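You operate a simulated robot arm through the tools that you are given. There is no shell and no other tool.

You are at the controls of a simulated robot arm. One attempt, no reset.

## Task
Measure the blue stack on the grey rule and rack it by length.
Fine: it goes in the slot marked with its length; draw the purple slider back.

It is judged by the outcome, as a careful person would: the job done as asked, and still so three seconds after it is handed in. It fails if anything else is knocked over, pushed out of place, dropped, spilled or broken.

## Robot
A 7-joint arm with a two-finger parallel gripper, fixed in place. Base frame: the origin is at the foot of the arm, x ahead of it, y to its left, z up. Units: m, rad, N and s.
Its first joint turns from -2.601 to 2.601 rad. Payload 3.43 kg.
Tool frame: the origin (TCP) lies between the finger pads and is the grasp point; the fingertips stand 0.03 m ahead of it; z points along the fingers, y is the line along which they close. The gripper opens to 0.094 m. The fingers are 0.028 m wide and 0.01 m thick; the gripper's body (0.05 by 0.096 m) begins 0.055 m behind the TCP.
Orientation is that of the tool frame in the base frame, as [roll, pitch, yaw] about the fixed x, y, z axes, in that order (R = Rz(yaw) Ry(pitch) Rx(roll)). With the fingers straight down and closing along the base's y, the tool's x points along the base's -x, its y along +y and its z along -z.

## Interface
- The arm moves only by the tool jog_arm. Its argument "plan" is a list of rows, each a list of 3 entries, a list of its own where there are three numbers: the gripper command, from -1 (fully open) to 1 (shut), values between in proportion, then the shift along the tool's x, y, z in m, then the turn, a rotation vector about the tool's x, y, z in rad. In form: [[jaw, [dx, dy, dz], [rx, ry, rz]], ...]. A call has 1 to 20 rows; each row shifts and turns the commanded pose from where the row before left it, along the tool's axes as they then stand. Each row takes 0.2 s and may step no farther than 0.05 m and 0.15 rad from the row before; otherwise, or with a gripper value out of range, the whole call is refused. A pose out of reach is approached as far as the arm can. The call stops where the force on the tool passes 40 N (or 10 N more than at its start, if that is more) or the arm is blocked; 0.2 s more then pass. Each finger travels about 0.045 m/s and halts on what it meets, pressing with about 35 N; the grip force reading is that of the motor and also rises with nothing between the fingers. The clock runs only during rows and for 0.2 s after the last one: add rows that do not move to give the fingers time. The reply holds the time, the measured pose of the TCP, the force on the tool along the base axes, the opening and the grip force, in the units named above and with some noise, with the torque about the TCP (base axes, N m) and any sound that the robot's microphone picked up.
- Cameras (640 x 400 px; columns grow to the right, rows downward): "scene" is fixed at [0.0504, 0.5, 1.5549]; the picture's right is [-0.19, -0.98, 0.00], its down [-0.68, 0.13, -0.72] and it looks along [0.71, -0.14, -0.69] (base axes); focal length 337 px, centre (320, 200). "wrist" rides on the gripper at [0.076, 0.014, -0.103] in the tool frame; the picture's right is [-0.18, 0.98, 0.00], its down [-0.75, -0.14, -0.64] and it looks along [-0.63, -0.12, 0.77] (tool axes); focal length 243 px, centre (320, 200). There is no depth. A picture from a camera that has moved, and an enlarged one, comes with that camera's place and axes in the base frame and with its lens.
- snapshot(camera): a new picture of that camera. It takes no simulated time.
- enlarge(camera, box): a new picture of the part [left, top, right, bottom] of that camera's present view, enlarged. It takes no simulated time.
- close_job(): hands the job in; it is judged then, once.

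Places have to be worked out from the pictures, the camera data and where the tool is seen. Open the gripper and draw the arm clear of the work before you hand the job in, unless the task says otherwise.

The tools are called as name(argument=value, ...) on one line, values as JSON. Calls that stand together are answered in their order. jog_arm: Moves the arm, as the interface text tells. Its arguments: {"type":"object","properties":{"plan":{"type":"array","items":{"type":"array"}}},"required":["plan"]} The other tools are called the same way: snapshot (camera) takes a picture; enlarge (camera, box) takes an enlarged picture of a part of a camera's view; close_job () hands the job in.

At the start:

```text
time_s: 0.0
tcp_pos: [0.6963, 0.2864, 1.0561]
tool_rot: [3.14, 0.002, -3.139]
ft_force: [0.4, -0.2, 0.4]
wrist_torque: [-0.01, -0.02, -0.02]
grip_width: 0.0941
gripper_force: 0.0
```

scene: 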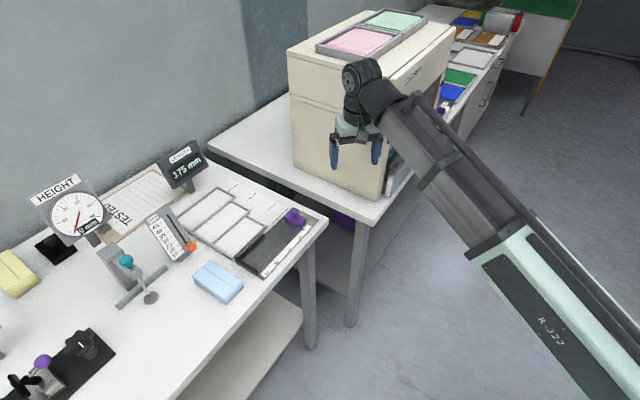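
wrist: 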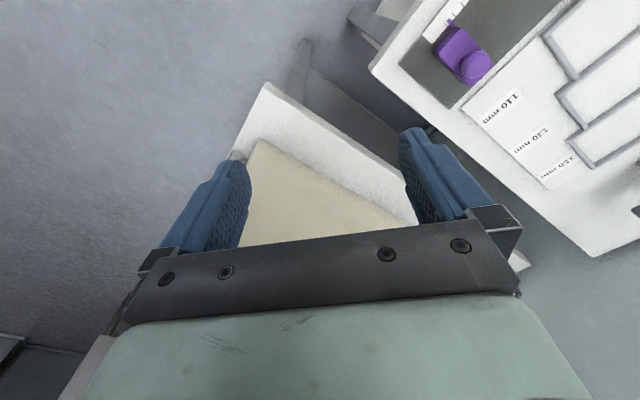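

I'll begin by looking closely at the work table to identify the rule, the blue stack, the rack slots and the purple slider.

enlarge(camera="scene", box=[100, 130, 340, 310])

enlarge(camera="scene", box=[0, 150, 200, 400])

enlarge(camera="scene", box=[170, 170, 330, 290])

enlarge(camera="wrist", box=[380, 0, 640, 200])

```text
2.22 times, centred on (220, 220) of scene
camera zoom: at [0.0504, 0.5, 1.5549], right [-0.19, -0.98, 0.0], down [-0.68, 0.13, -0.72], along [0.71, -0.14, -0.69], focal length 749 px, centre (542, 156)
```

zoom: 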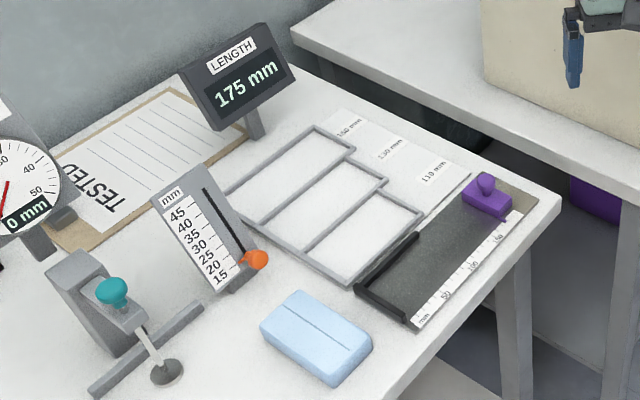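

```text
1.60 times, centred on (100, 275) of scene
camera zoom: at [0.0504, 0.5, 1.5549], right [-0.19, -0.98, 0.0], down [-0.68, 0.13, -0.72], along [0.71, -0.14, -0.69], focal length 539 px, centre (672, 80)
```

zoom: 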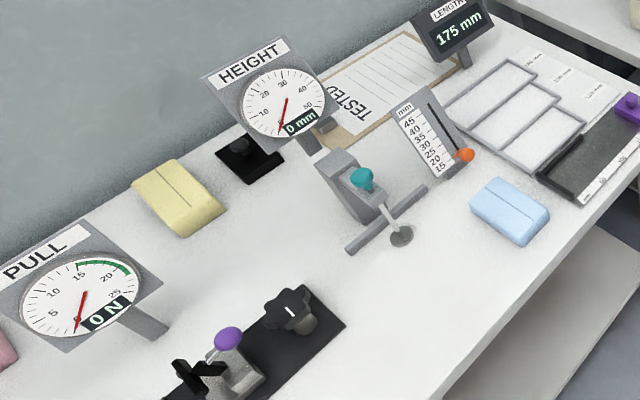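

```text
3.33 times, centred on (250, 230) of scene
camera zoom: at [0.0504, 0.5, 1.5549], right [-0.19, -0.98, 0.0], down [-0.68, 0.13, -0.72], along [0.71, -0.14, -0.69], focal length 1124 px, centre (553, 100)
```

zoom: 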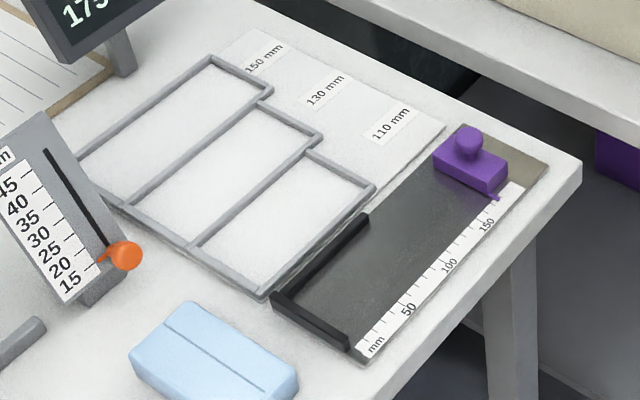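

```text
2.00 times, centred on (510, 100) of wrist
camera zoom: at [0.6208, 0.2993, 1.1585], right [0.18, 0.98, 0.0], down [0.75, -0.14, 0.64], along [0.63, -0.12, -0.77], focal length 485 px, centre (-60, 400)
```

zoom: 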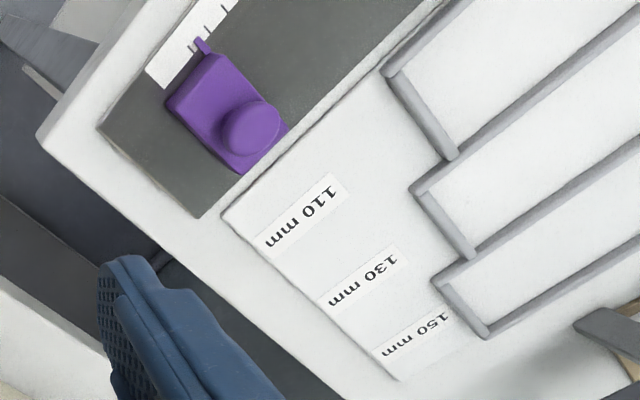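

The picture shows a flat grey rule with a black corner fence at its zero end and the purple slider parked at 175 mm. Beside it is a rack with slots marked 110, 130 and 150 mm. Matching the two cameras puts the table near z≈0.845, with the blue stack near (0.53, 0.65). I'll move up and over so the wrist camera can see the work properly.

jog_arm(plan=[[-1, [0.021, 0.0335, -0.0134], [0, 0, 0]], [-1, [0.021, 0.0335, -0.0134], [0, 0, 0]], [-1, [0.021, 0.0335, -0.0134], [0, 0, 0]], [-1, [0.021, 0.0335, -0.0134], [0, 0, 0]], [-1, [0.021, 0.0335, -0.0134], [0, 0, 0]], [-1, [0.021, 0.0335, -0.0134], [0, 0, 0]], [-1, [0.021, 0.0335, -0.0134], [0, 0, 0]], [-1, [0, 0, 0], [0, 0, 0]]])

```text
time_s: 1.8
tcp_pos: [0.5459, 0.5184, 1.1467]
tool_rot: [3.135, 0.01, 3.14]
ft_force: [0.1, -0.7, 0.1]
wrist_torque: [0.02, -0.02, 0.01]
grip_width: 0.0939
gripper_force: 0.0
out of reach, approached as far as the arm can: row 7
```

The arm arrived above the table. I'll take pictures from both cameras.

snapshot(camera="wrist")

snapshot(camera="scene")

```text
taken
camera wrist: at [0.4699, 0.5305, 1.2492], right [0.18, 0.98, 0.01], down [0.75, -0.15, 0.65], along [0.64, -0.11, -0.76], focal length 243 px, centre (320, 200)
```

wrist: 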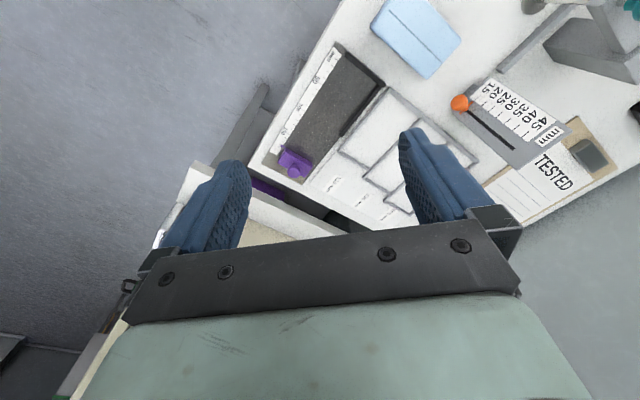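

```text
taken
```

scene: 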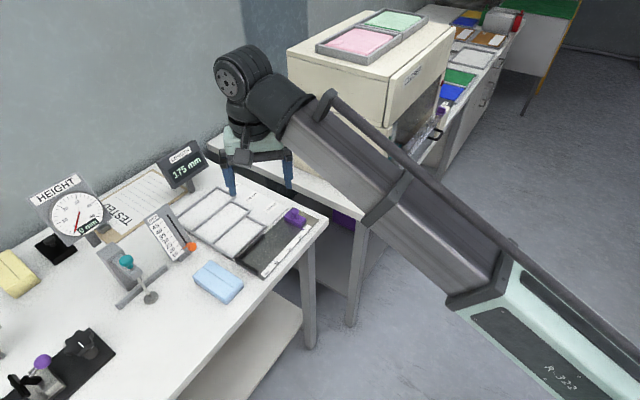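

The rule and rack lie at about 45° to the base axes, with the rule parallel to the table's front edge. I'll lower a little and turn the tool about +45° so the wrist camera faces the table squarely.

jog_arm(plan=[[-1, [0, 0, 0.02], [0, 0, -0.131]], [-1, [0, 0, 0.01], [0, 0, -0.131]], [-1, [0, 0, 0.01], [0, 0, -0.131]], [-1, [0, 0, 0.01], [0, 0, -0.131]], [-1, [0, 0, 0], [0, 0, -0.131]], [-1, [0, 0, 0], [0, 0, -0.131]], [-1, [0, 0, 0], [0, 0, 0]]])

```text
time_s: 3.4
tcp_pos: [0.5506, 0.5218, 1.0943]
tool_rot: [-3.139, 0.002, -2.353]
ft_force: [-0.1, -1.0, -0.3]
wrist_torque: [-0.01, -0.02, 0.0]
grip_width: 0.0938
gripper_force: 0.0
```

The tool is now yawed about +45° at z≈1.094. I'll take a wrist picture, plus enlargements of it.

snapshot(camera="wrist")

enlarge(camera="wrist", box=[200, 0, 460, 170])

```text
taken
camera wrist: at [0.4879, 0.4765, 1.1975], right [-0.57, 0.82, 0.0], down [0.63, 0.44, 0.64], along [0.53, 0.36, -0.77], focal length 243 px, centre (320, 200)
```

wrist: 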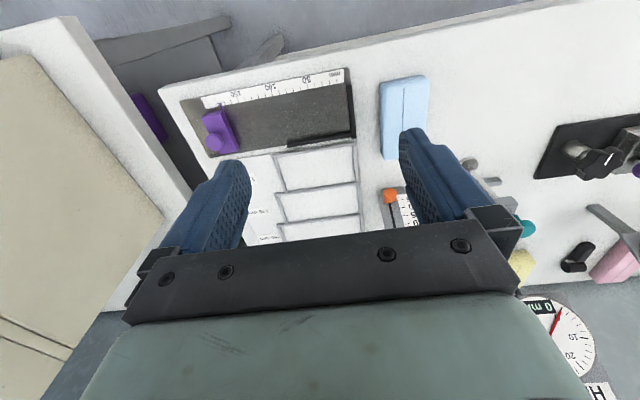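

```text
2.35 times, centred on (330, 85) of wrist
camera zoom: at [0.4879, 0.4765, 1.1975], right [-0.57, 0.82, 0.0], down [0.63, 0.44, 0.64], along [0.53, 0.36, -0.77], focal length 571 px, centre (296, 471)
```

zoom: 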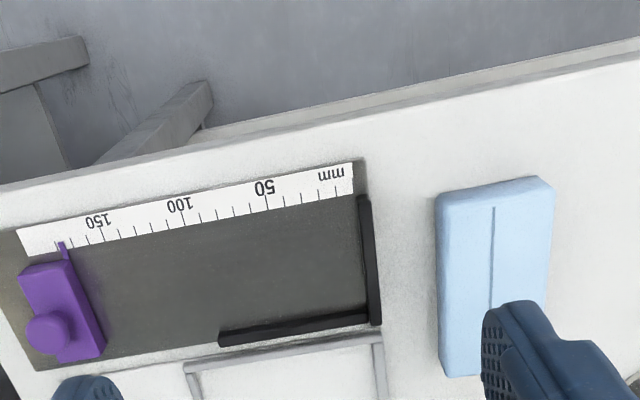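

The rule runs along base direction L≈(0.707, −0.707), so the tool's y axis is already parallel to it. The tick spacing puts the rule surface near z≈0.85. I'll slide along tool +y so the blue stack sits between the fingers in the view, to judge its size and height.

jog_arm(plan=[[-1, [0.0, 0.045, 0], [0, 0, 0]], [-1, [0.0, 0.045, 0], [0, 0, 0]], [-1, [0, 0, 0], [0, 0, 0]]])

snapshot(camera="wrist")

enlarge(camera="wrist", box=[160, 40, 420, 210])

```text
time_s: 4.2
tcp_pos: [0.4839, 0.584, 1.0944]
tool_rot: [-3.14, 0.001, -2.354]
ft_force: [-0.2, 0.5, -0.6]
wrist_torque: [0.01, 0.0, 0.0]
grip_width: 0.0942
gripper_force: 0.0
```

```text
taken
camera wrist: at [0.422, 0.538, 1.1972], right [-0.57, 0.82, 0.0], down [0.63, 0.43, 0.64], along [0.53, 0.36, -0.77], focal length 243 px, centre (320, 200)
```

wrist: 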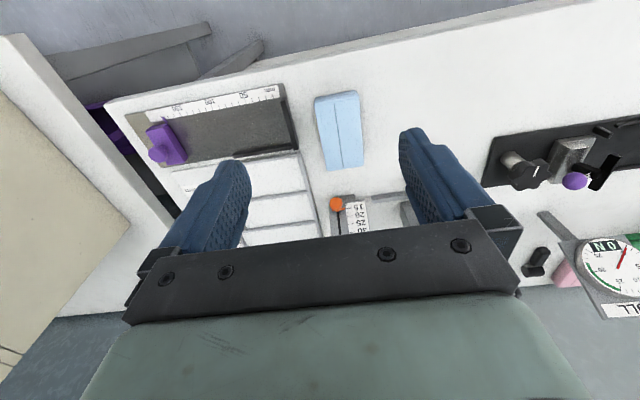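

```text
2.35 times, centred on (290, 125) of wrist
camera zoom: at [0.422, 0.538, 1.1972], right [-0.57, 0.82, 0.0], down [0.63, 0.43, 0.64], along [0.53, 0.36, -0.77], focal length 571 px, centre (391, 376)
```

zoom: 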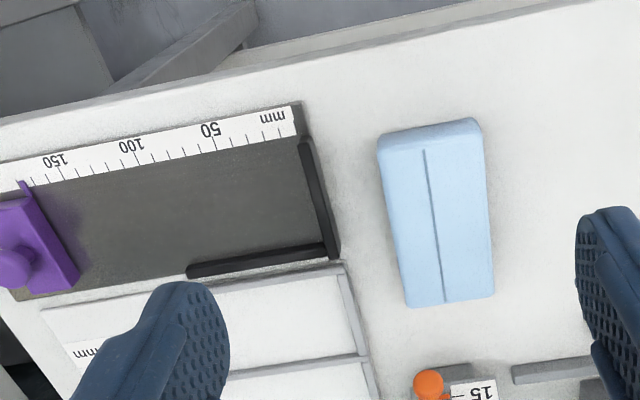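

The stack measures about 0.056 m wide, 0.03 m tall and a bit over 0.10 m long, and it is aligned square to the rule. Before picking it up I want the fence and rim heights, so I'll enlarge those parts.

enlarge(camera="scene", box=[190, 200, 290, 305])

enlarge(camera="wrist", box=[130, 70, 310, 190])

enlarge(camera="wrist", box=[290, 70, 400, 180])

```text
3.81 times, centred on (240, 252) of scene
camera zoom: at [0.0504, 0.5, 1.5549], right [-0.19, -0.98, 0.0], down [-0.68, 0.13, -0.72], along [0.71, -0.14, -0.69], focal length 1284 px, centre (625, 0)
```

zoom: 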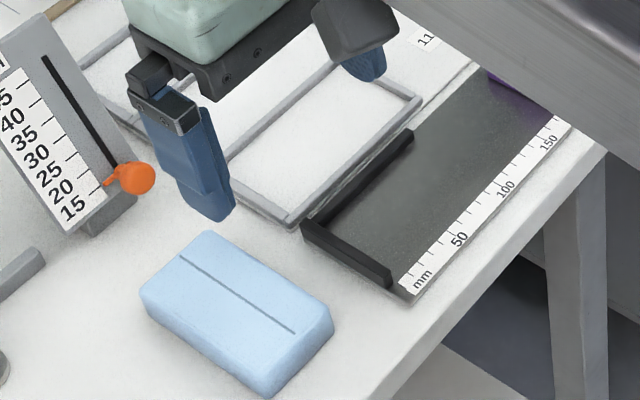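

```text
3.33 times, centred on (220, 130) of wrist
camera zoom: at [0.422, 0.538, 1.1972], right [-0.57, 0.82, 0.0], down [0.63, 0.43, 0.64], along [0.53, 0.36, -0.77], focal length 809 px, centre (653, 433)
```

zoom: 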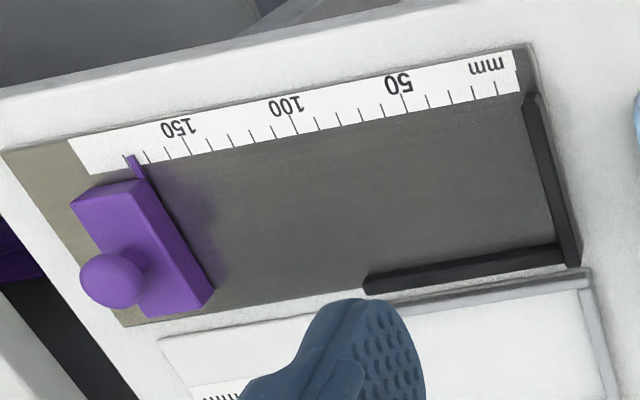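

```text
3.64 times, centred on (345, 125) of wrist
camera zoom: at [0.422, 0.538, 1.1972], right [-0.57, 0.82, 0.0], down [0.63, 0.43, 0.64], along [0.53, 0.36, -0.77], focal length 882 px, centre (229, 473)
```

zoom: 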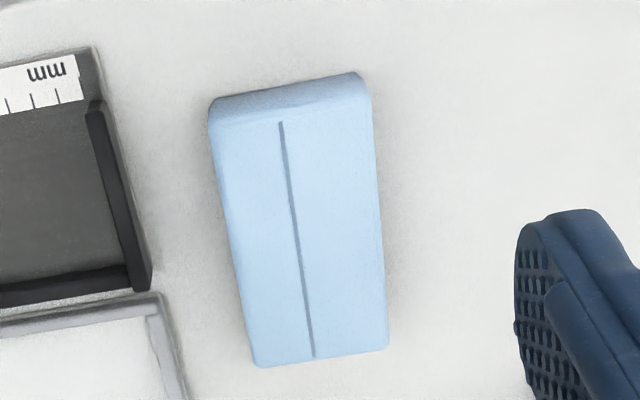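

The fence looks roughly 10–14 mm high, so gripping the upper half of the stack should keep my fingertips above the fence and rims. I'll move over the stack centre at about (0.530, 0.650) and come down part way to check alignment.

jog_arm(plan=[[-1, [-0.04, 0.007, 0], [0, 0, 0]], [-1, [-0.04, 0.007, 0], [0, 0, 0]], [-1, [0, 0, 0.045], [0, 0, 0]], [-1, [0, 0, 0.045], [0, 0, 0]], [-1, [0, 0, 0.04], [0, 0, 0]], [-1, [0, 0, 0], [0, 0, 0]]])

snapshot(camera="wrist")

snapshot(camera="scene")

enlarge(camera="scene", box=[150, 200, 290, 310])

```text
time_s: 5.6
tcp_pos: [0.5341, 0.6547, 0.9655]
tool_rot: [-3.141, 0.002, -2.354]
ft_force: [0.2, -0.2, 0.5]
wrist_torque: [-0.03, 0.01, 0.0]
grip_width: 0.0937
gripper_force: 0.1
```

```text
taken
camera wrist: at [0.4704, 0.6078, 1.0686], right [-0.57, 0.82, 0.0], down [0.63, 0.43, 0.64], along [0.53, 0.36, -0.77], focal length 243 px, centre (320, 200)
```

wrist: 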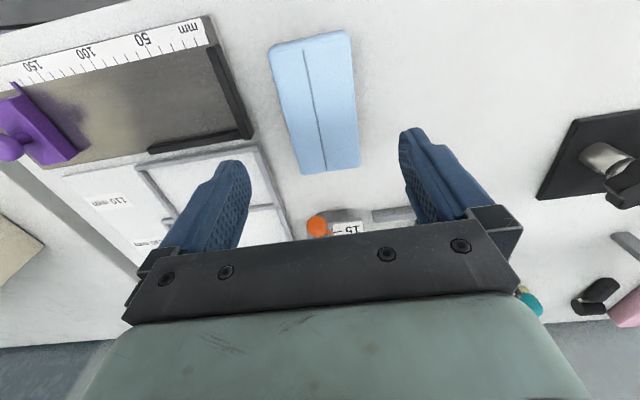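

```text
taken
```

scene: 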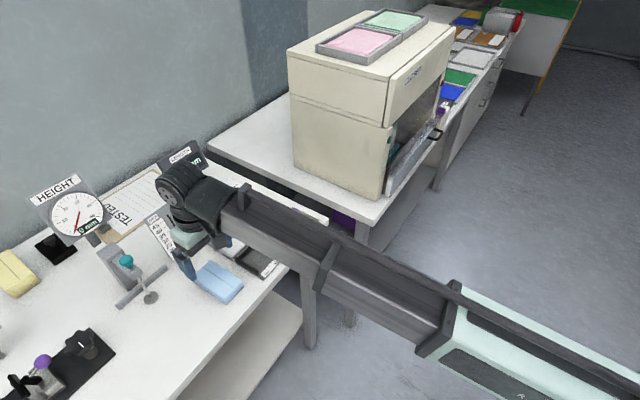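

```text
3.64 times, centred on (220, 255) of scene
camera zoom: at [0.0504, 0.5, 1.5549], right [-0.19, -0.98, 0.0], down [-0.68, 0.13, -0.72], along [0.71, -0.14, -0.69], focal length 1226 px, centre (684, 0)
```

zoom: 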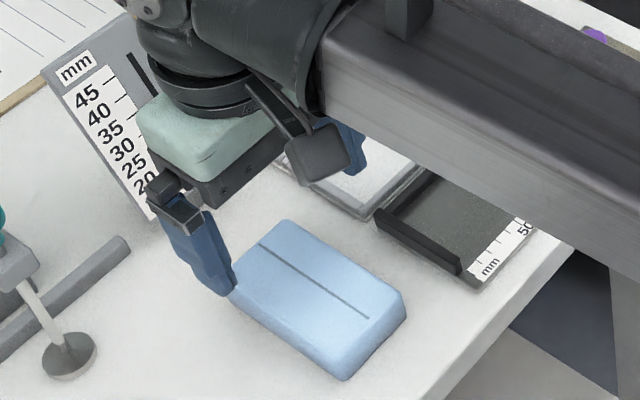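

I'm above the stack. I'll enlarge the wrist view to refine its centre and top height by parallax.

enlarge(camera="wrist", box=[240, 10, 400, 190])

enlarge(camera="wrist", box=[40, 0, 290, 170])

```text
2.22 times, centred on (320, 100) of wrist
camera zoom: at [0.4704, 0.6078, 1.0686], right [-0.57, 0.82, 0.0], down [0.63, 0.43, 0.64], along [0.53, 0.36, -0.77], focal length 539 px, centre (320, 422)
```

zoom: 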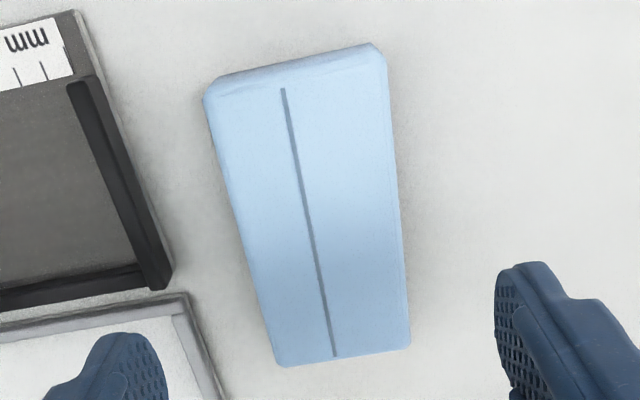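

```text
2.35 times, centred on (165, 85) of wrist
camera zoom: at [0.4704, 0.6078, 1.0686], right [-0.57, 0.82, 0.0], down [0.63, 0.43, 0.64], along [0.53, 0.36, -0.77], focal length 571 px, centre (685, 471)
```

zoom: 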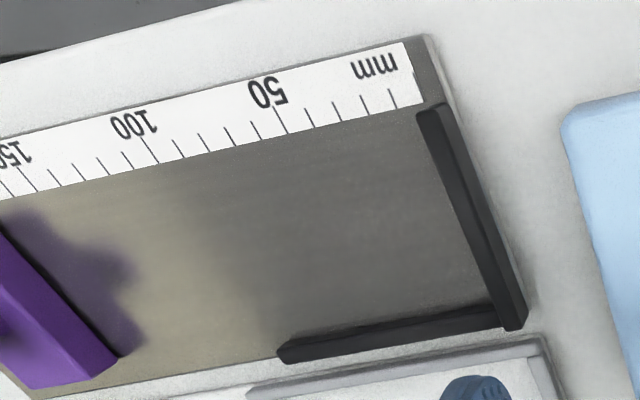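

The refined estimates are:
- **Stack:** centre (0.5335, 0.6536), top z≈0.867.
- **Rule:** surface z≈0.847.
- **Fence:** end stop at s≈−0.009, side wall inner face at w≈0.843, in rule coordinates.

The TCP is within 1–2 mm of the stack centre, so I'll descend around it.

jog_arm(plan=[[-1, [0, 0, 0.035], [0, 0, 0]], [-1, [0, 0, 0.035], [0, 0, 0]], [-1, [0, 0, 0.008], [0, 0, 0]], [-1, [0, 0, 0], [0, 0, 0]]])

snapshot(camera="wrist")

enlarge(camera="scene", box=[160, 210, 280, 310])

```text
time_s: 6.6
tcp_pos: [0.5356, 0.6547, 0.8886]
tool_rot: [-3.14, 0.002, -2.355]
ft_force: [0.4, -1.0, -0.4]
wrist_torque: [0.0, 0.0, -0.02]
grip_width: 0.0935
gripper_force: 0.1
```

```text
taken
camera wrist: at [0.4714, 0.6089, 0.9915], right [-0.57, 0.82, 0.0], down [0.63, 0.43, 0.64], along [0.53, 0.36, -0.77], focal length 243 px, centre (320, 200)
```

wrist: 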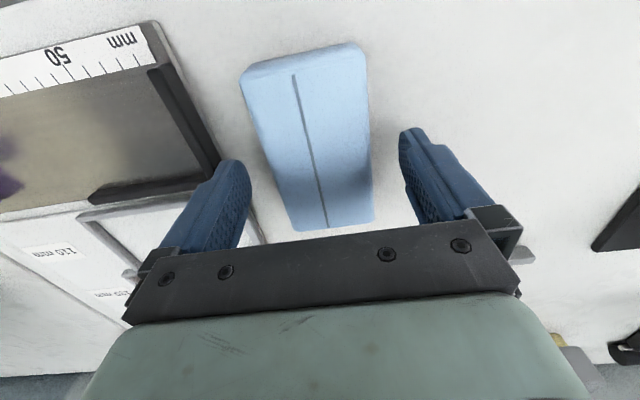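

```text
4.00 times, centred on (220, 260) of scene
camera zoom: at [0.0504, 0.5, 1.5549], right [-0.19, -0.98, 0.0], down [-0.68, 0.13, -0.72], along [0.71, -0.14, -0.69], focal length 1348 px, centre (720, -40)
```

zoom: 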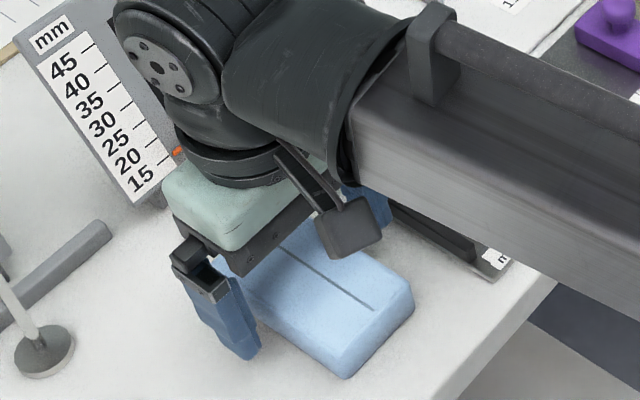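

The fingers straddle the stack with the tips about 13 mm above the table, giving roughly 11 mm of contact while staying above the fence height. I'll close gently and watch width and force.

jog_arm(plan=[[0.0, [0, 0, 0], [0, 0, 0]], [0.0, [0, 0, 0], [0, 0, 0]], [0.0, [0, 0, 0], [0, 0, 0]], [0.0, [0, 0, 0], [0, 0, 0]], [0.0, [0, 0, 0], [0, 0, 0]]])

enlarge(camera="wrist", box=[190, 20, 450, 240])

enlarge(camera="scene", box=[160, 210, 280, 310])

```text
time_s: 7.8
tcp_pos: [0.5348, 0.6546, 0.8874]
tool_rot: [-3.14, 0.002, -2.355]
ft_force: [-0.4, -0.4, -0.1]
wrist_torque: [-0.02, 0.01, 0.03]
grip_width: 0.0586
gripper_force: 35.0
```

```text
1.82 times, centred on (320, 130) of wrist
camera zoom: at [0.4713, 0.6089, 0.9917], right [-0.57, 0.82, 0.0], down [0.63, 0.43, 0.64], along [0.53, 0.36, -0.77], focal length 441 px, centre (320, 327)
```

zoom: 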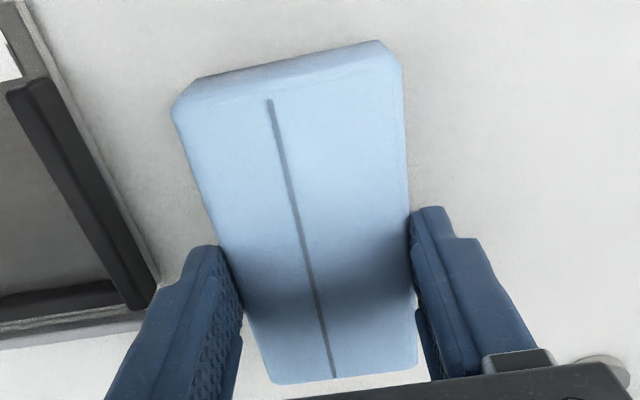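

```text
4.00 times, centred on (220, 260) of scene
camera zoom: at [0.0504, 0.5, 1.5549], right [-0.19, -0.98, 0.0], down [-0.68, 0.13, -0.72], along [0.71, -0.14, -0.69], focal length 1348 px, centre (720, -40)
```

zoom: 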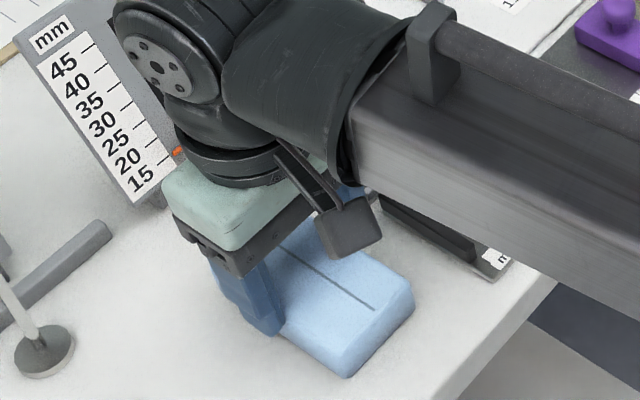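

The stack is held at 0.0586 m width with steady force. I'll lift a little first and check it comes up whole.

jog_arm(plan=[[0.0, [0, 0, -0.01], [0, 0, 0]], [0.0, [0, 0, -0.015], [0, 0, 0]], [0.0, [0, 0, -0.025], [0, 0, 0]], [0.0, [0, 0, -0.035], [0, 0, 0]], [0.0, [0, 0, 0], [0, 0, 0]]])

snapshot(camera="wrist")

enlarge(camera="scene", box=[150, 170, 290, 310])

```text
time_s: 9.0
tcp_pos: [0.5318, 0.6531, 0.9682]
tool_rot: [-3.14, 0.004, -2.354]
ft_force: [0.1, -0.2, -0.8]
wrist_torque: [-0.01, -0.02, 0.01]
grip_width: 0.0585
gripper_force: 34.8
```

```text
taken
camera wrist: at [0.4683, 0.6069, 1.0719], right [-0.57, 0.82, 0.0], down [0.63, 0.43, 0.64], along [0.53, 0.36, -0.77], focal length 243 px, centre (320, 200)
```

wrist: 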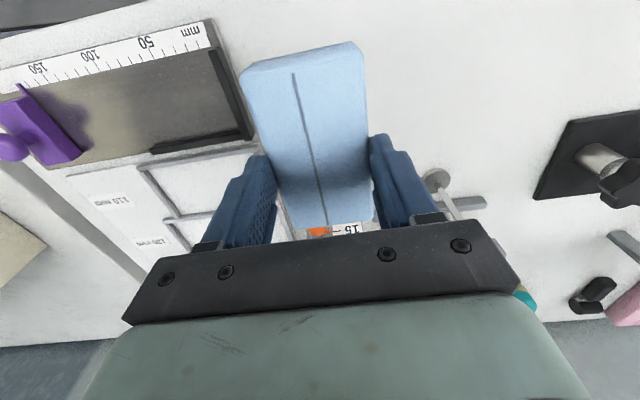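

```text
2.86 times, centred on (220, 240) of scene
camera zoom: at [0.0504, 0.5, 1.5549], right [-0.19, -0.98, 0.0], down [-0.68, 0.13, -0.72], along [0.71, -0.14, -0.69], focal length 963 px, centre (606, 86)
```

zoom: 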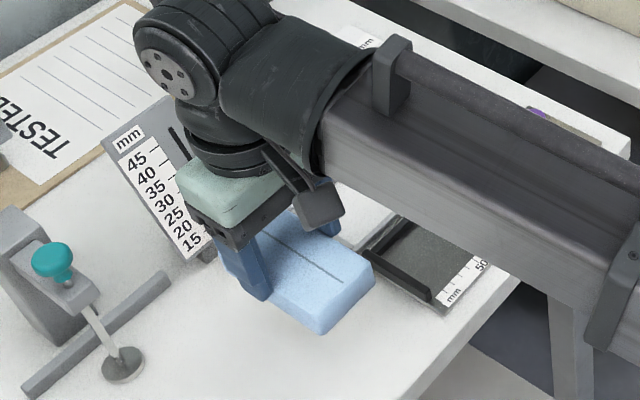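

The stack came up whole and level. I'll carry it over the rule near (0.602, 0.530), raise it slightly, then turn the tool 90° so the stack lies along the rule with the wrist camera on the stop side.

jog_arm(plan=[[0.0, [0.0126, -0.0456, -0.01], [0, 0, 0]], [0.0, [0.0126, -0.0456, -0.01], [0, 0, 0]], [0.0, [0.0126, -0.0456, 0], [0, 0, 0]], [0.0, [0, 0, 0], [0, 0, 0.1428]], [0.0, [0, 0, 0], [0, 0, 0.1428]], [0.0, [0, 0, 0], [0, 0, 0.1428]], [0.0, [0, 0, 0], [0, 0, 0.1428]], [0.0, [0, 0, 0], [0, 0, 0.1428]], [0.0, [0, 0, 0], [0, 0, 0.1428]], [0.0, [0, 0, 0], [0, 0, 0.1428]], [0.0, [0, 0, 0], [0, 0, 0.1428]], [0.0, [0, 0, 0], [0, 0, 0.1428]], [0.0, [0, 0, 0], [0, 0, 0.1428]], [0.0, [0, 0, 0], [0, 0, 0.1428]], [0.0, [0, 0, 0], [0, 0, 0]]])

snapshot(camera="wrist")

snapshot(camera="scene")

```text
time_s: 12.2
tcp_pos: [0.6039, 0.5292, 0.9927]
tool_rot: [3.139, 0.001, 2.355]
ft_force: [-0.9, -0.3, -0.6]
wrist_torque: [-0.02, -0.01, -0.02]
grip_width: 0.0586
gripper_force: 34.9
```

```text
taken
camera wrist: at [0.5601, 0.5915, 1.0951], right [0.82, 0.57, 0.0], down [0.43, -0.63, 0.64], along [0.36, -0.53, -0.77], focal length 243 px, centre (320, 200)
```

wrist: 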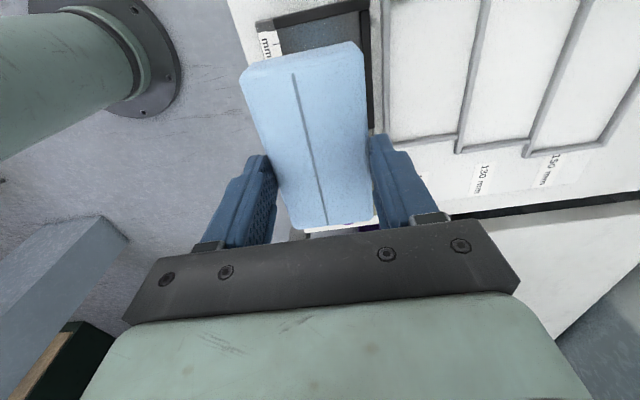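

```text
taken
```

scene: 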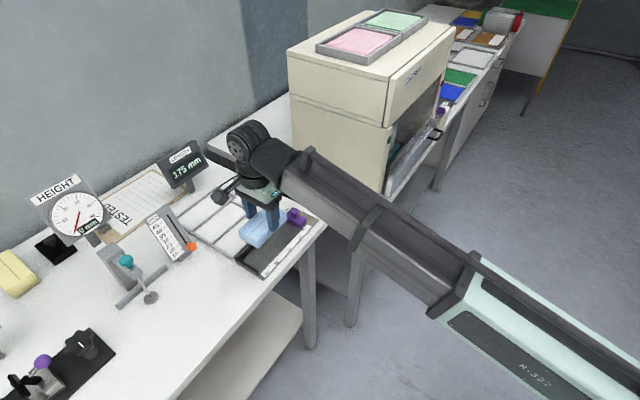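

The stack is now parallel to the rule. I'll enlarge the view to locate the end stop and side wall relative to the held stack before lowering.

enlarge(camera="wrist", box=[220, 0, 400, 120])

enlarge(camera="scene", box=[190, 170, 330, 290])

enlarge(camera="wrist", box=[360, 0, 640, 220])

```text
3.33 times, centred on (310, 60) of wrist
camera zoom: at [0.5601, 0.5915, 1.0951], right [0.82, 0.57, 0.0], down [0.43, -0.63, 0.64], along [0.36, -0.53, -0.77], focal length 809 px, centre (353, 667)
```

zoom: 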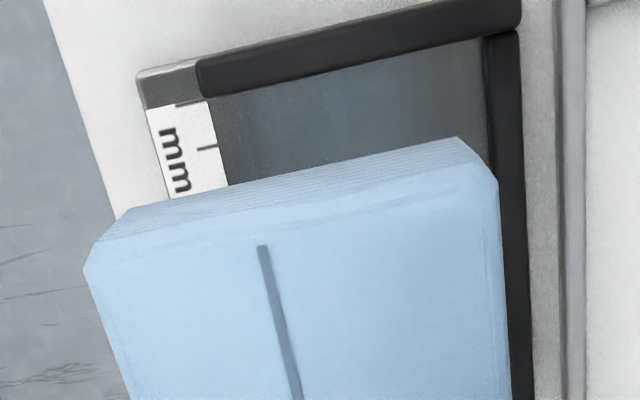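

```text
3.33 times, centred on (260, 230) of scene
camera zoom: at [0.0504, 0.5, 1.5549], right [-0.19, -0.98, 0.0], down [-0.68, 0.13, -0.72], along [0.71, -0.14, -0.69], focal length 1124 px, centre (520, 100)
```

zoom: 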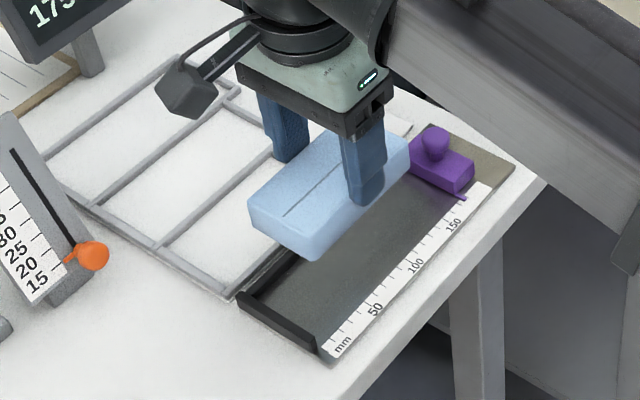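

```text
1.82 times, centred on (500, 110) of wrist
camera zoom: at [0.5601, 0.5915, 1.0951], right [0.82, 0.57, 0.0], down [0.43, -0.63, 0.64], along [0.36, -0.53, -0.77], focal length 441 px, centre (-7, 364)
```

zoom: 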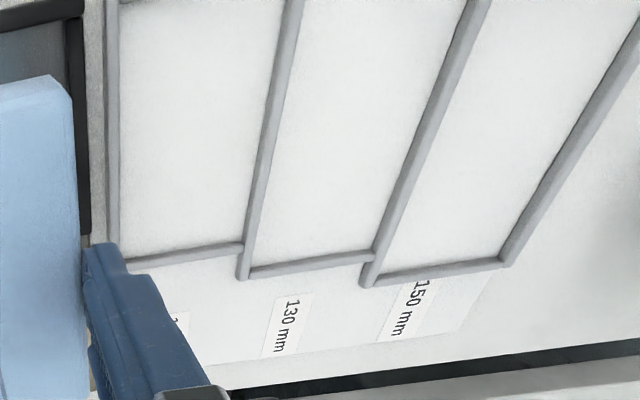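

In this view the stack's leading end is about 6 mm clear of the stop, with a 13 mm gap to the side wall, enough for the finger. I'll lower toward the rule plate.

jog_arm(plan=[[0.0, [0, 0, 0.04], [0, 0, 0]], [0.0, [0, 0, 0.04], [0, 0, 0]], [0.0, [0, 0, 0.012], [0, 0, 0]], [0.0, [0, 0, 0], [0, 0, 0]]])

snapshot(camera="wrist")

enlarge(camera="scene", box=[190, 190, 310, 290])

```text
time_s: 13.2
tcp_pos: [0.6024, 0.53, 0.8998]
tool_rot: [3.139, 0.001, 2.358]
ft_force: [0.1, -0.1, 0.1]
wrist_torque: [0.0, 0.01, 0.0]
grip_width: 0.0583
gripper_force: 34.7
```

```text
taken
camera wrist: at [0.5602, 0.5919, 1.0027], right [0.82, 0.57, 0.0], down [0.43, -0.63, 0.64], along [0.37, -0.53, -0.77], focal length 243 px, centre (320, 200)
```

wrist: 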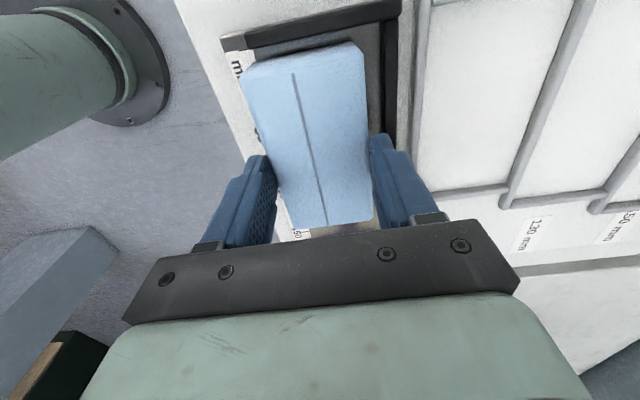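

```text
4.00 times, centred on (250, 240) of scene
camera zoom: at [0.0504, 0.5, 1.5549], right [-0.19, -0.98, 0.0], down [-0.68, 0.13, -0.72], along [0.71, -0.14, -0.69], focal length 1348 px, centre (600, 40)
```

zoom: 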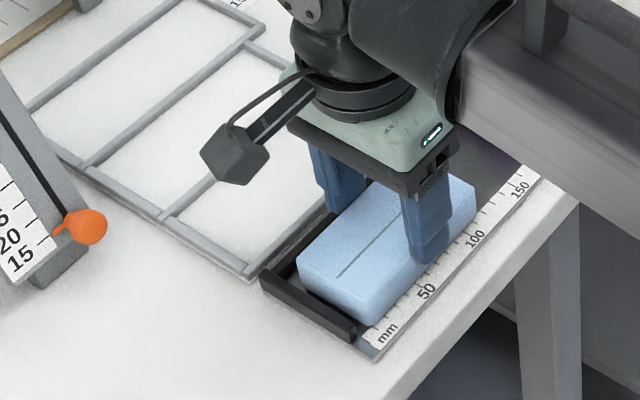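

The stack is about 10 mm above the plate. I'll zoom into the stop and wall gaps before the final few millimetres.

enlarge(camera="wrist", box=[210, 0, 430, 150])

```text
2.67 times, centred on (320, 75) of wrist
camera zoom: at [0.5602, 0.5919, 1.0027], right [0.82, 0.57, 0.0], down [0.43, -0.63, 0.64], along [0.37, -0.53, -0.77], focal length 647 px, centre (320, 533)
```

zoom: 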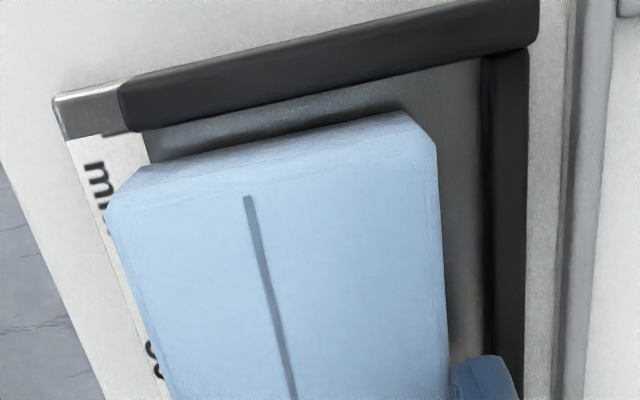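

Everything is parallel with clearance on both sides. I'll lower in small steps until the force shows contact with the plate.

jog_arm(plan=[[0.0, [0, 0, 0.004], [0, 0, 0]], [0.0, [0, 0, 0.002], [0, 0, 0]], [0.0, [0, 0, 0.001], [0, 0, 0]], [0.0, [0, 0, 0], [0, 0, 0]]])

```text
time_s: 14.0
tcp_pos: [0.6037, 0.5301, 0.8969]
tool_rot: [3.136, 0.002, 2.358]
ft_force: [-2.8, -2.5, 13.0]
wrist_torque: [-0.13, 0.18, 0.05]
grip_width: 0.0586
gripper_force: 35.0
stopped in row 3: the force on the tool passed its limit at 44 N (the readings are from after the stop); the commanded pose is now the measured one
```

Contact came at z≈0.897, and the torque pattern puts it under the stack's centre rather than at a finger. I'll check the pictures before going on.

enlarge(camera="wrist", box=[210, 0, 430, 150])

enlarge(camera="scene", box=[210, 200, 300, 285])

snapshot(camera="wrist")

```text
2.67 times, centred on (320, 75) of wrist
camera zoom: at [0.5595, 0.5919, 0.9999], right [0.82, 0.57, 0.01], down [0.43, -0.63, 0.64], along [0.37, -0.53, -0.77], focal length 647 px, centre (320, 533)
```

zoom: 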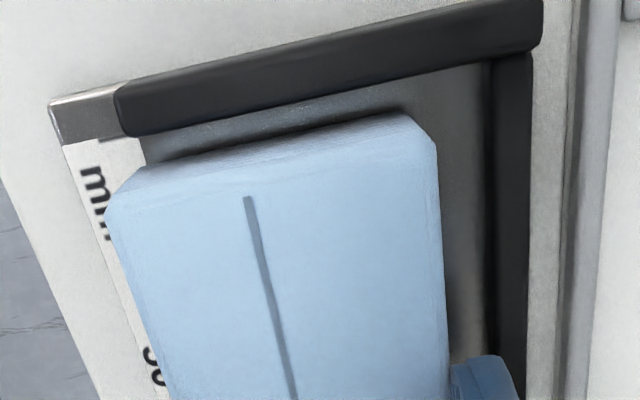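

```text
4.71 times, centred on (255, 242) of scene
camera zoom: at [0.0504, 0.5, 1.5549], right [-0.19, -0.98, 0.0], down [-0.68, 0.13, -0.72], along [0.71, -0.14, -0.69], focal length 1586 px, centre (626, 0)
```

zoom: 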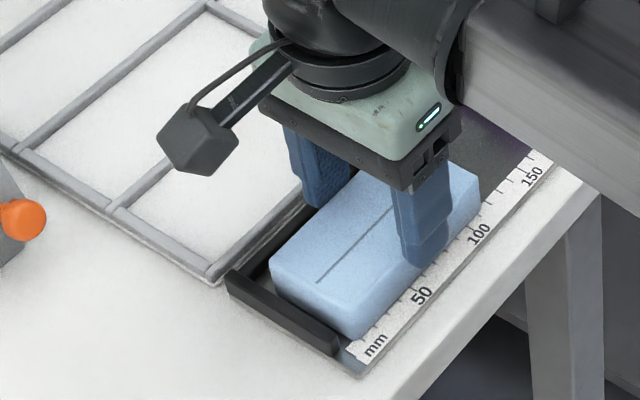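

```text
taken
camera wrist: at [0.5595, 0.5919, 0.9999], right [0.82, 0.57, 0.01], down [0.43, -0.63, 0.64], along [0.37, -0.53, -0.77], focal length 243 px, centre (320, 200)
```

wrist: 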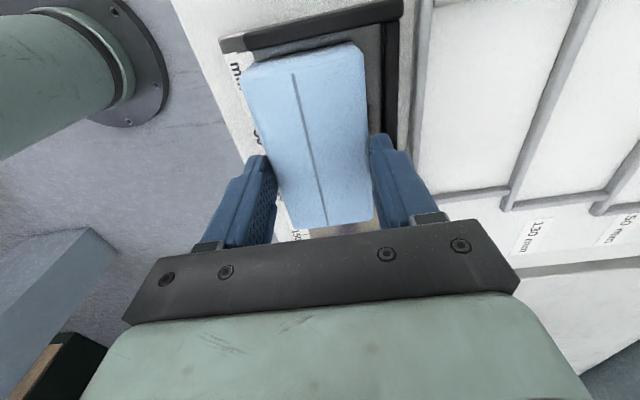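

The stack rests on the plate, with a small gap left at the stop. I'll ease up 1.5 mm, slide toward the stop in small steps watching force, then set down.

jog_arm(plan=[[0.0, [0, 0, -0.002], [0, 0, 0]], [0.0, [0.002, 0, 0], [0, 0, 0]], [0.0, [0.001, 0, 0], [0, 0, 0]], [0.0, [0.001, 0, 0], [0, 0, 0]], [0.0, [0, 0, 0], [0, 0, 0]]])

enlarge(camera="wrist", box=[210, 0, 430, 150])

```text
time_s: 15.2
tcp_pos: [0.6002, 0.5337, 0.8986]
tool_rot: [3.136, 0.001, 2.358]
ft_force: [0.8, 0.9, 0.2]
wrist_torque: [0.01, -0.01, 0.02]
grip_width: 0.0584
gripper_force: 34.9
```

```text
2.67 times, centred on (320, 75) of wrist
camera zoom: at [0.557, 0.5947, 1.0011], right [0.82, 0.57, 0.0], down [0.43, -0.63, 0.64], along [0.37, -0.53, -0.77], focal length 647 px, centre (320, 533)
```

zoom: 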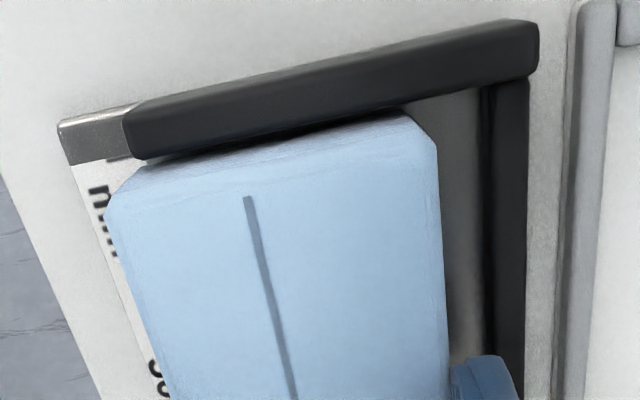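

The gap at the stop is almost closed with no force yet. I'll set the stack down gently and then open the jaws slightly.

jog_arm(plan=[[0.0, [0, 0, 0.001], [0, 0, 0]], [0.0, [0, 0, 0.001], [0, 0, 0]], [0.0, [0, 0, 0], [0, 0, 0]]])

```text
time_s: 16.0
tcp_pos: [0.5987, 0.533, 0.897]
tool_rot: [3.137, 0.001, 2.359]
ft_force: [-1.1, -1.4, 9.5]
wrist_torque: [-0.06, 0.02, 0.0]
grip_width: 0.0588
gripper_force: 35.3
```

There's light contact (9.5 N) with the plate. I'll release with a small opening, then lift straight up.

jog_arm(plan=[[-0.4, [0, 0, 0], [0, 0, 0]], [-0.4, [0, 0, 0], [0, 0, 0]], [-0.4, [0, 0, -0.005], [0, 0, 0]], [-0.4, [0, 0, -0.01], [0, 0, 0]], [-0.4, [0, 0, -0.025], [0, 0, 0]], [-0.4, [0, 0, -0.03], [0, 0, 0]], [-0.4, [0, 0, -0.03], [0, 0, 0]], [-0.4, [0, 0, 0], [0, 0, 0]]])

snapshot(camera="wrist")

enlarge(camera="scene", box=[200, 190, 330, 290])

enlarge(camera="wrist", box=[210, 0, 450, 180])

```text
time_s: 17.8
tcp_pos: [0.601, 0.534, 0.9984]
tool_rot: [3.135, 0.002, 2.356]
ft_force: [-0.1, 0.4, 0.8]
wrist_torque: [0.01, -0.04, 0.01]
grip_width: 0.0658
gripper_force: 0.0
```

```text
taken
camera wrist: at [0.5574, 0.5959, 1.1015], right [0.82, 0.57, 0.0], down [0.43, -0.63, 0.64], along [0.37, -0.53, -0.77], focal length 243 px, centre (320, 200)
```

wrist: 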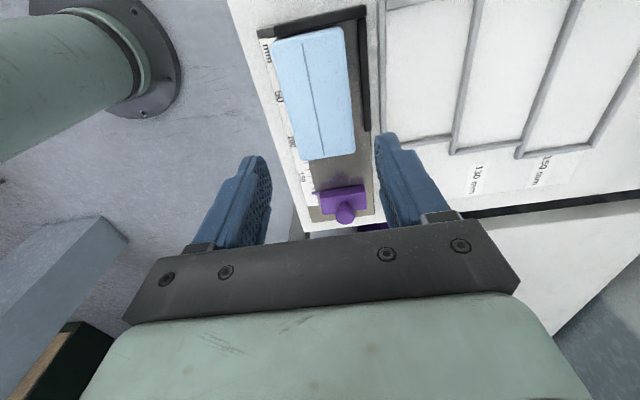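

```text
4.00 times, centred on (265, 240) of scene
camera zoom: at [0.0504, 0.5, 1.5549], right [-0.19, -0.98, 0.0], down [-0.68, 0.13, -0.72], along [0.71, -0.14, -0.69], focal length 1348 px, centre (540, 40)
```

zoom: 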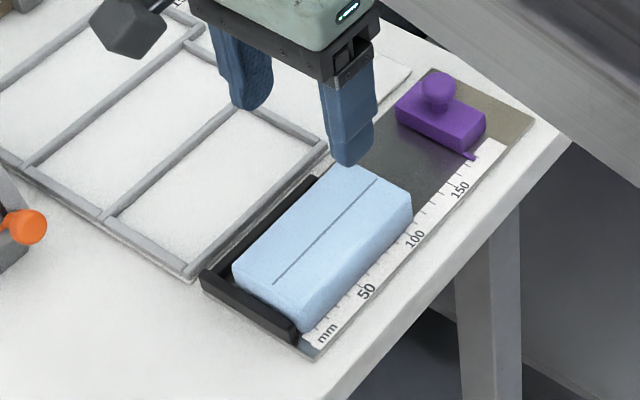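

```text
2.22 times, centred on (330, 90) of wrist
camera zoom: at [0.5574, 0.5959, 1.1015], right [0.82, 0.57, 0.0], down [0.43, -0.63, 0.64], along [0.37, -0.53, -0.77], focal length 539 px, centre (298, 444)
```

zoom: 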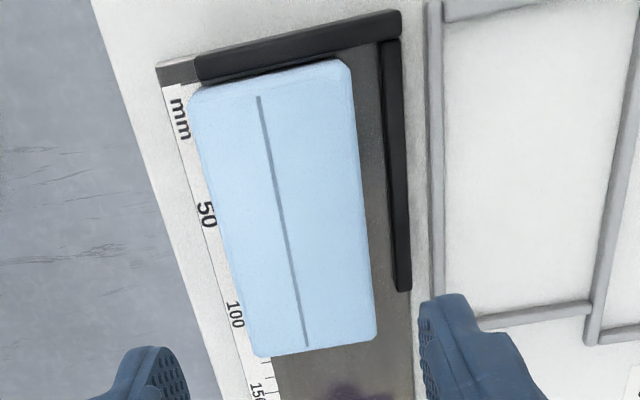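

The stack sits parallel on the rule against the stop, with its far end near the 110 mark. Now I need the slider's geometry, so I'll enlarge it in both views.

enlarge(camera="wrist", box=[290, 150, 390, 230])

enlarge(camera="scene", box=[265, 195, 325, 245])

enlarge(camera="scene", box=[155, 135, 215, 195])

```text
5.00 times, centred on (340, 190) of wrist
camera zoom: at [0.5574, 0.5959, 1.1015], right [0.82, 0.57, 0.0], down [0.43, -0.63, 0.64], along [0.37, -0.53, -0.77], focal length 1213 px, centre (220, 250)
```

zoom: 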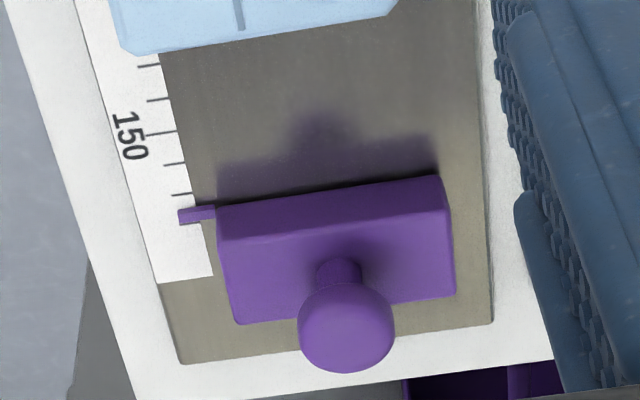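

```text
8.00 times, centred on (295, 220) of scene
camera zoom: at [0.0504, 0.5, 1.5549], right [-0.19, -0.98, 0.0], down [-0.68, 0.13, -0.72], along [0.71, -0.14, -0.69], focal length 2697 px, centre (520, 40)
```

zoom: 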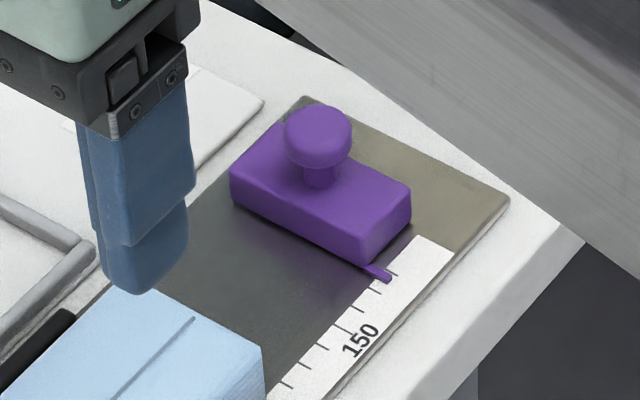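

```text
6.67 times, centred on (185, 165) of scene
camera zoom: at [0.0504, 0.5, 1.5549], right [-0.19, -0.98, 0.0], down [-0.68, 0.13, -0.72], along [0.71, -0.14, -0.69], focal length 2247 px, centre (1220, 433)
```

zoom: 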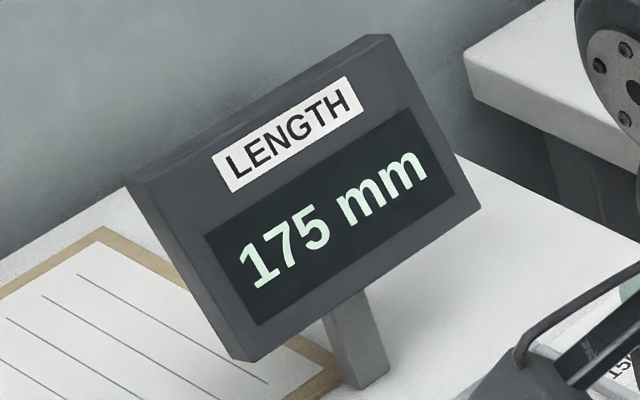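

The slider's front face is at s≈0.1665 with the body top near z≈0.861. Its knob is about 23 mm in diameter, centred near s≈0.181, w≈0.808, z≈0.883. I'll move over the knob, biased 6 mm away from the stack so the fingers won't reach it, and descend part way.

jog_arm(plan=[[-0.4, [-0.0465, 0.0018, 0], [0, 0, 0]], [-0.4, [-0.0465, 0.0018, 0], [0, 0, 0]], [-0.4, [-0.0465, 0.0018, 0], [0, 0, 0]], [-0.4, [0, 0, 0.04], [0, 0, 0]], [-0.4, [0, 0, 0.02], [0, 0, 0]], [-0.4, [0, 0, 0], [0, 0, 0]]])

snapshot(camera="wrist")

snapshot(camera="scene")

enlarge(camera="wrist", box=[220, 60, 420, 230])

```text
time_s: 19.2
tcp_pos: [0.7015, 0.4411, 0.9328]
tool_rot: [3.137, 0.002, 2.358]
ft_force: [0.0, -0.8, 0.6]
wrist_torque: [0.0, 0.02, -0.01]
grip_width: 0.0657
gripper_force: 0.1
```

```text
taken
camera wrist: at [0.6587, 0.5032, 1.0361], right [0.82, 0.57, 0.0], down [0.43, -0.63, 0.64], along [0.37, -0.53, -0.77], focal length 243 px, centre (320, 200)
```

wrist: 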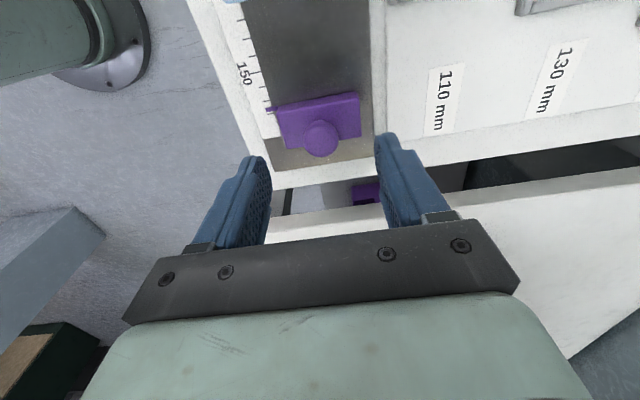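

```text
taken
```

scene: 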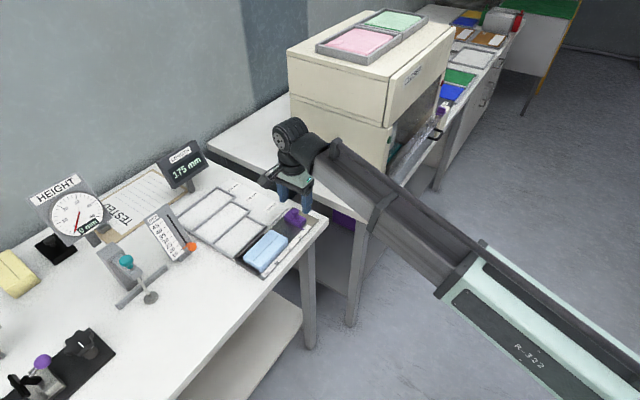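

```text
2.35 times, centred on (320, 145) of wrist
camera zoom: at [0.6587, 0.5032, 1.0361], right [0.82, 0.57, 0.0], down [0.43, -0.63, 0.64], along [0.37, -0.53, -0.77], focal length 571 px, centre (320, 329)
```

zoom: 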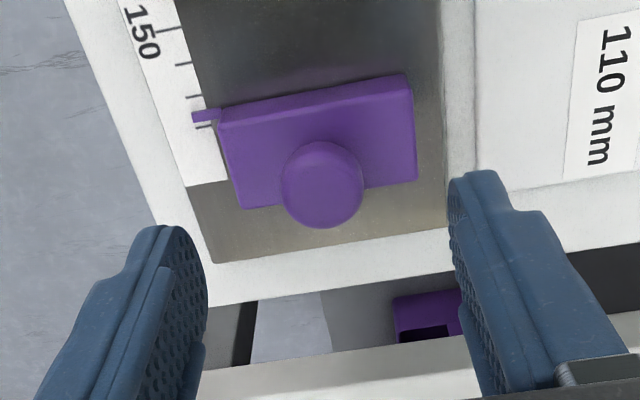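

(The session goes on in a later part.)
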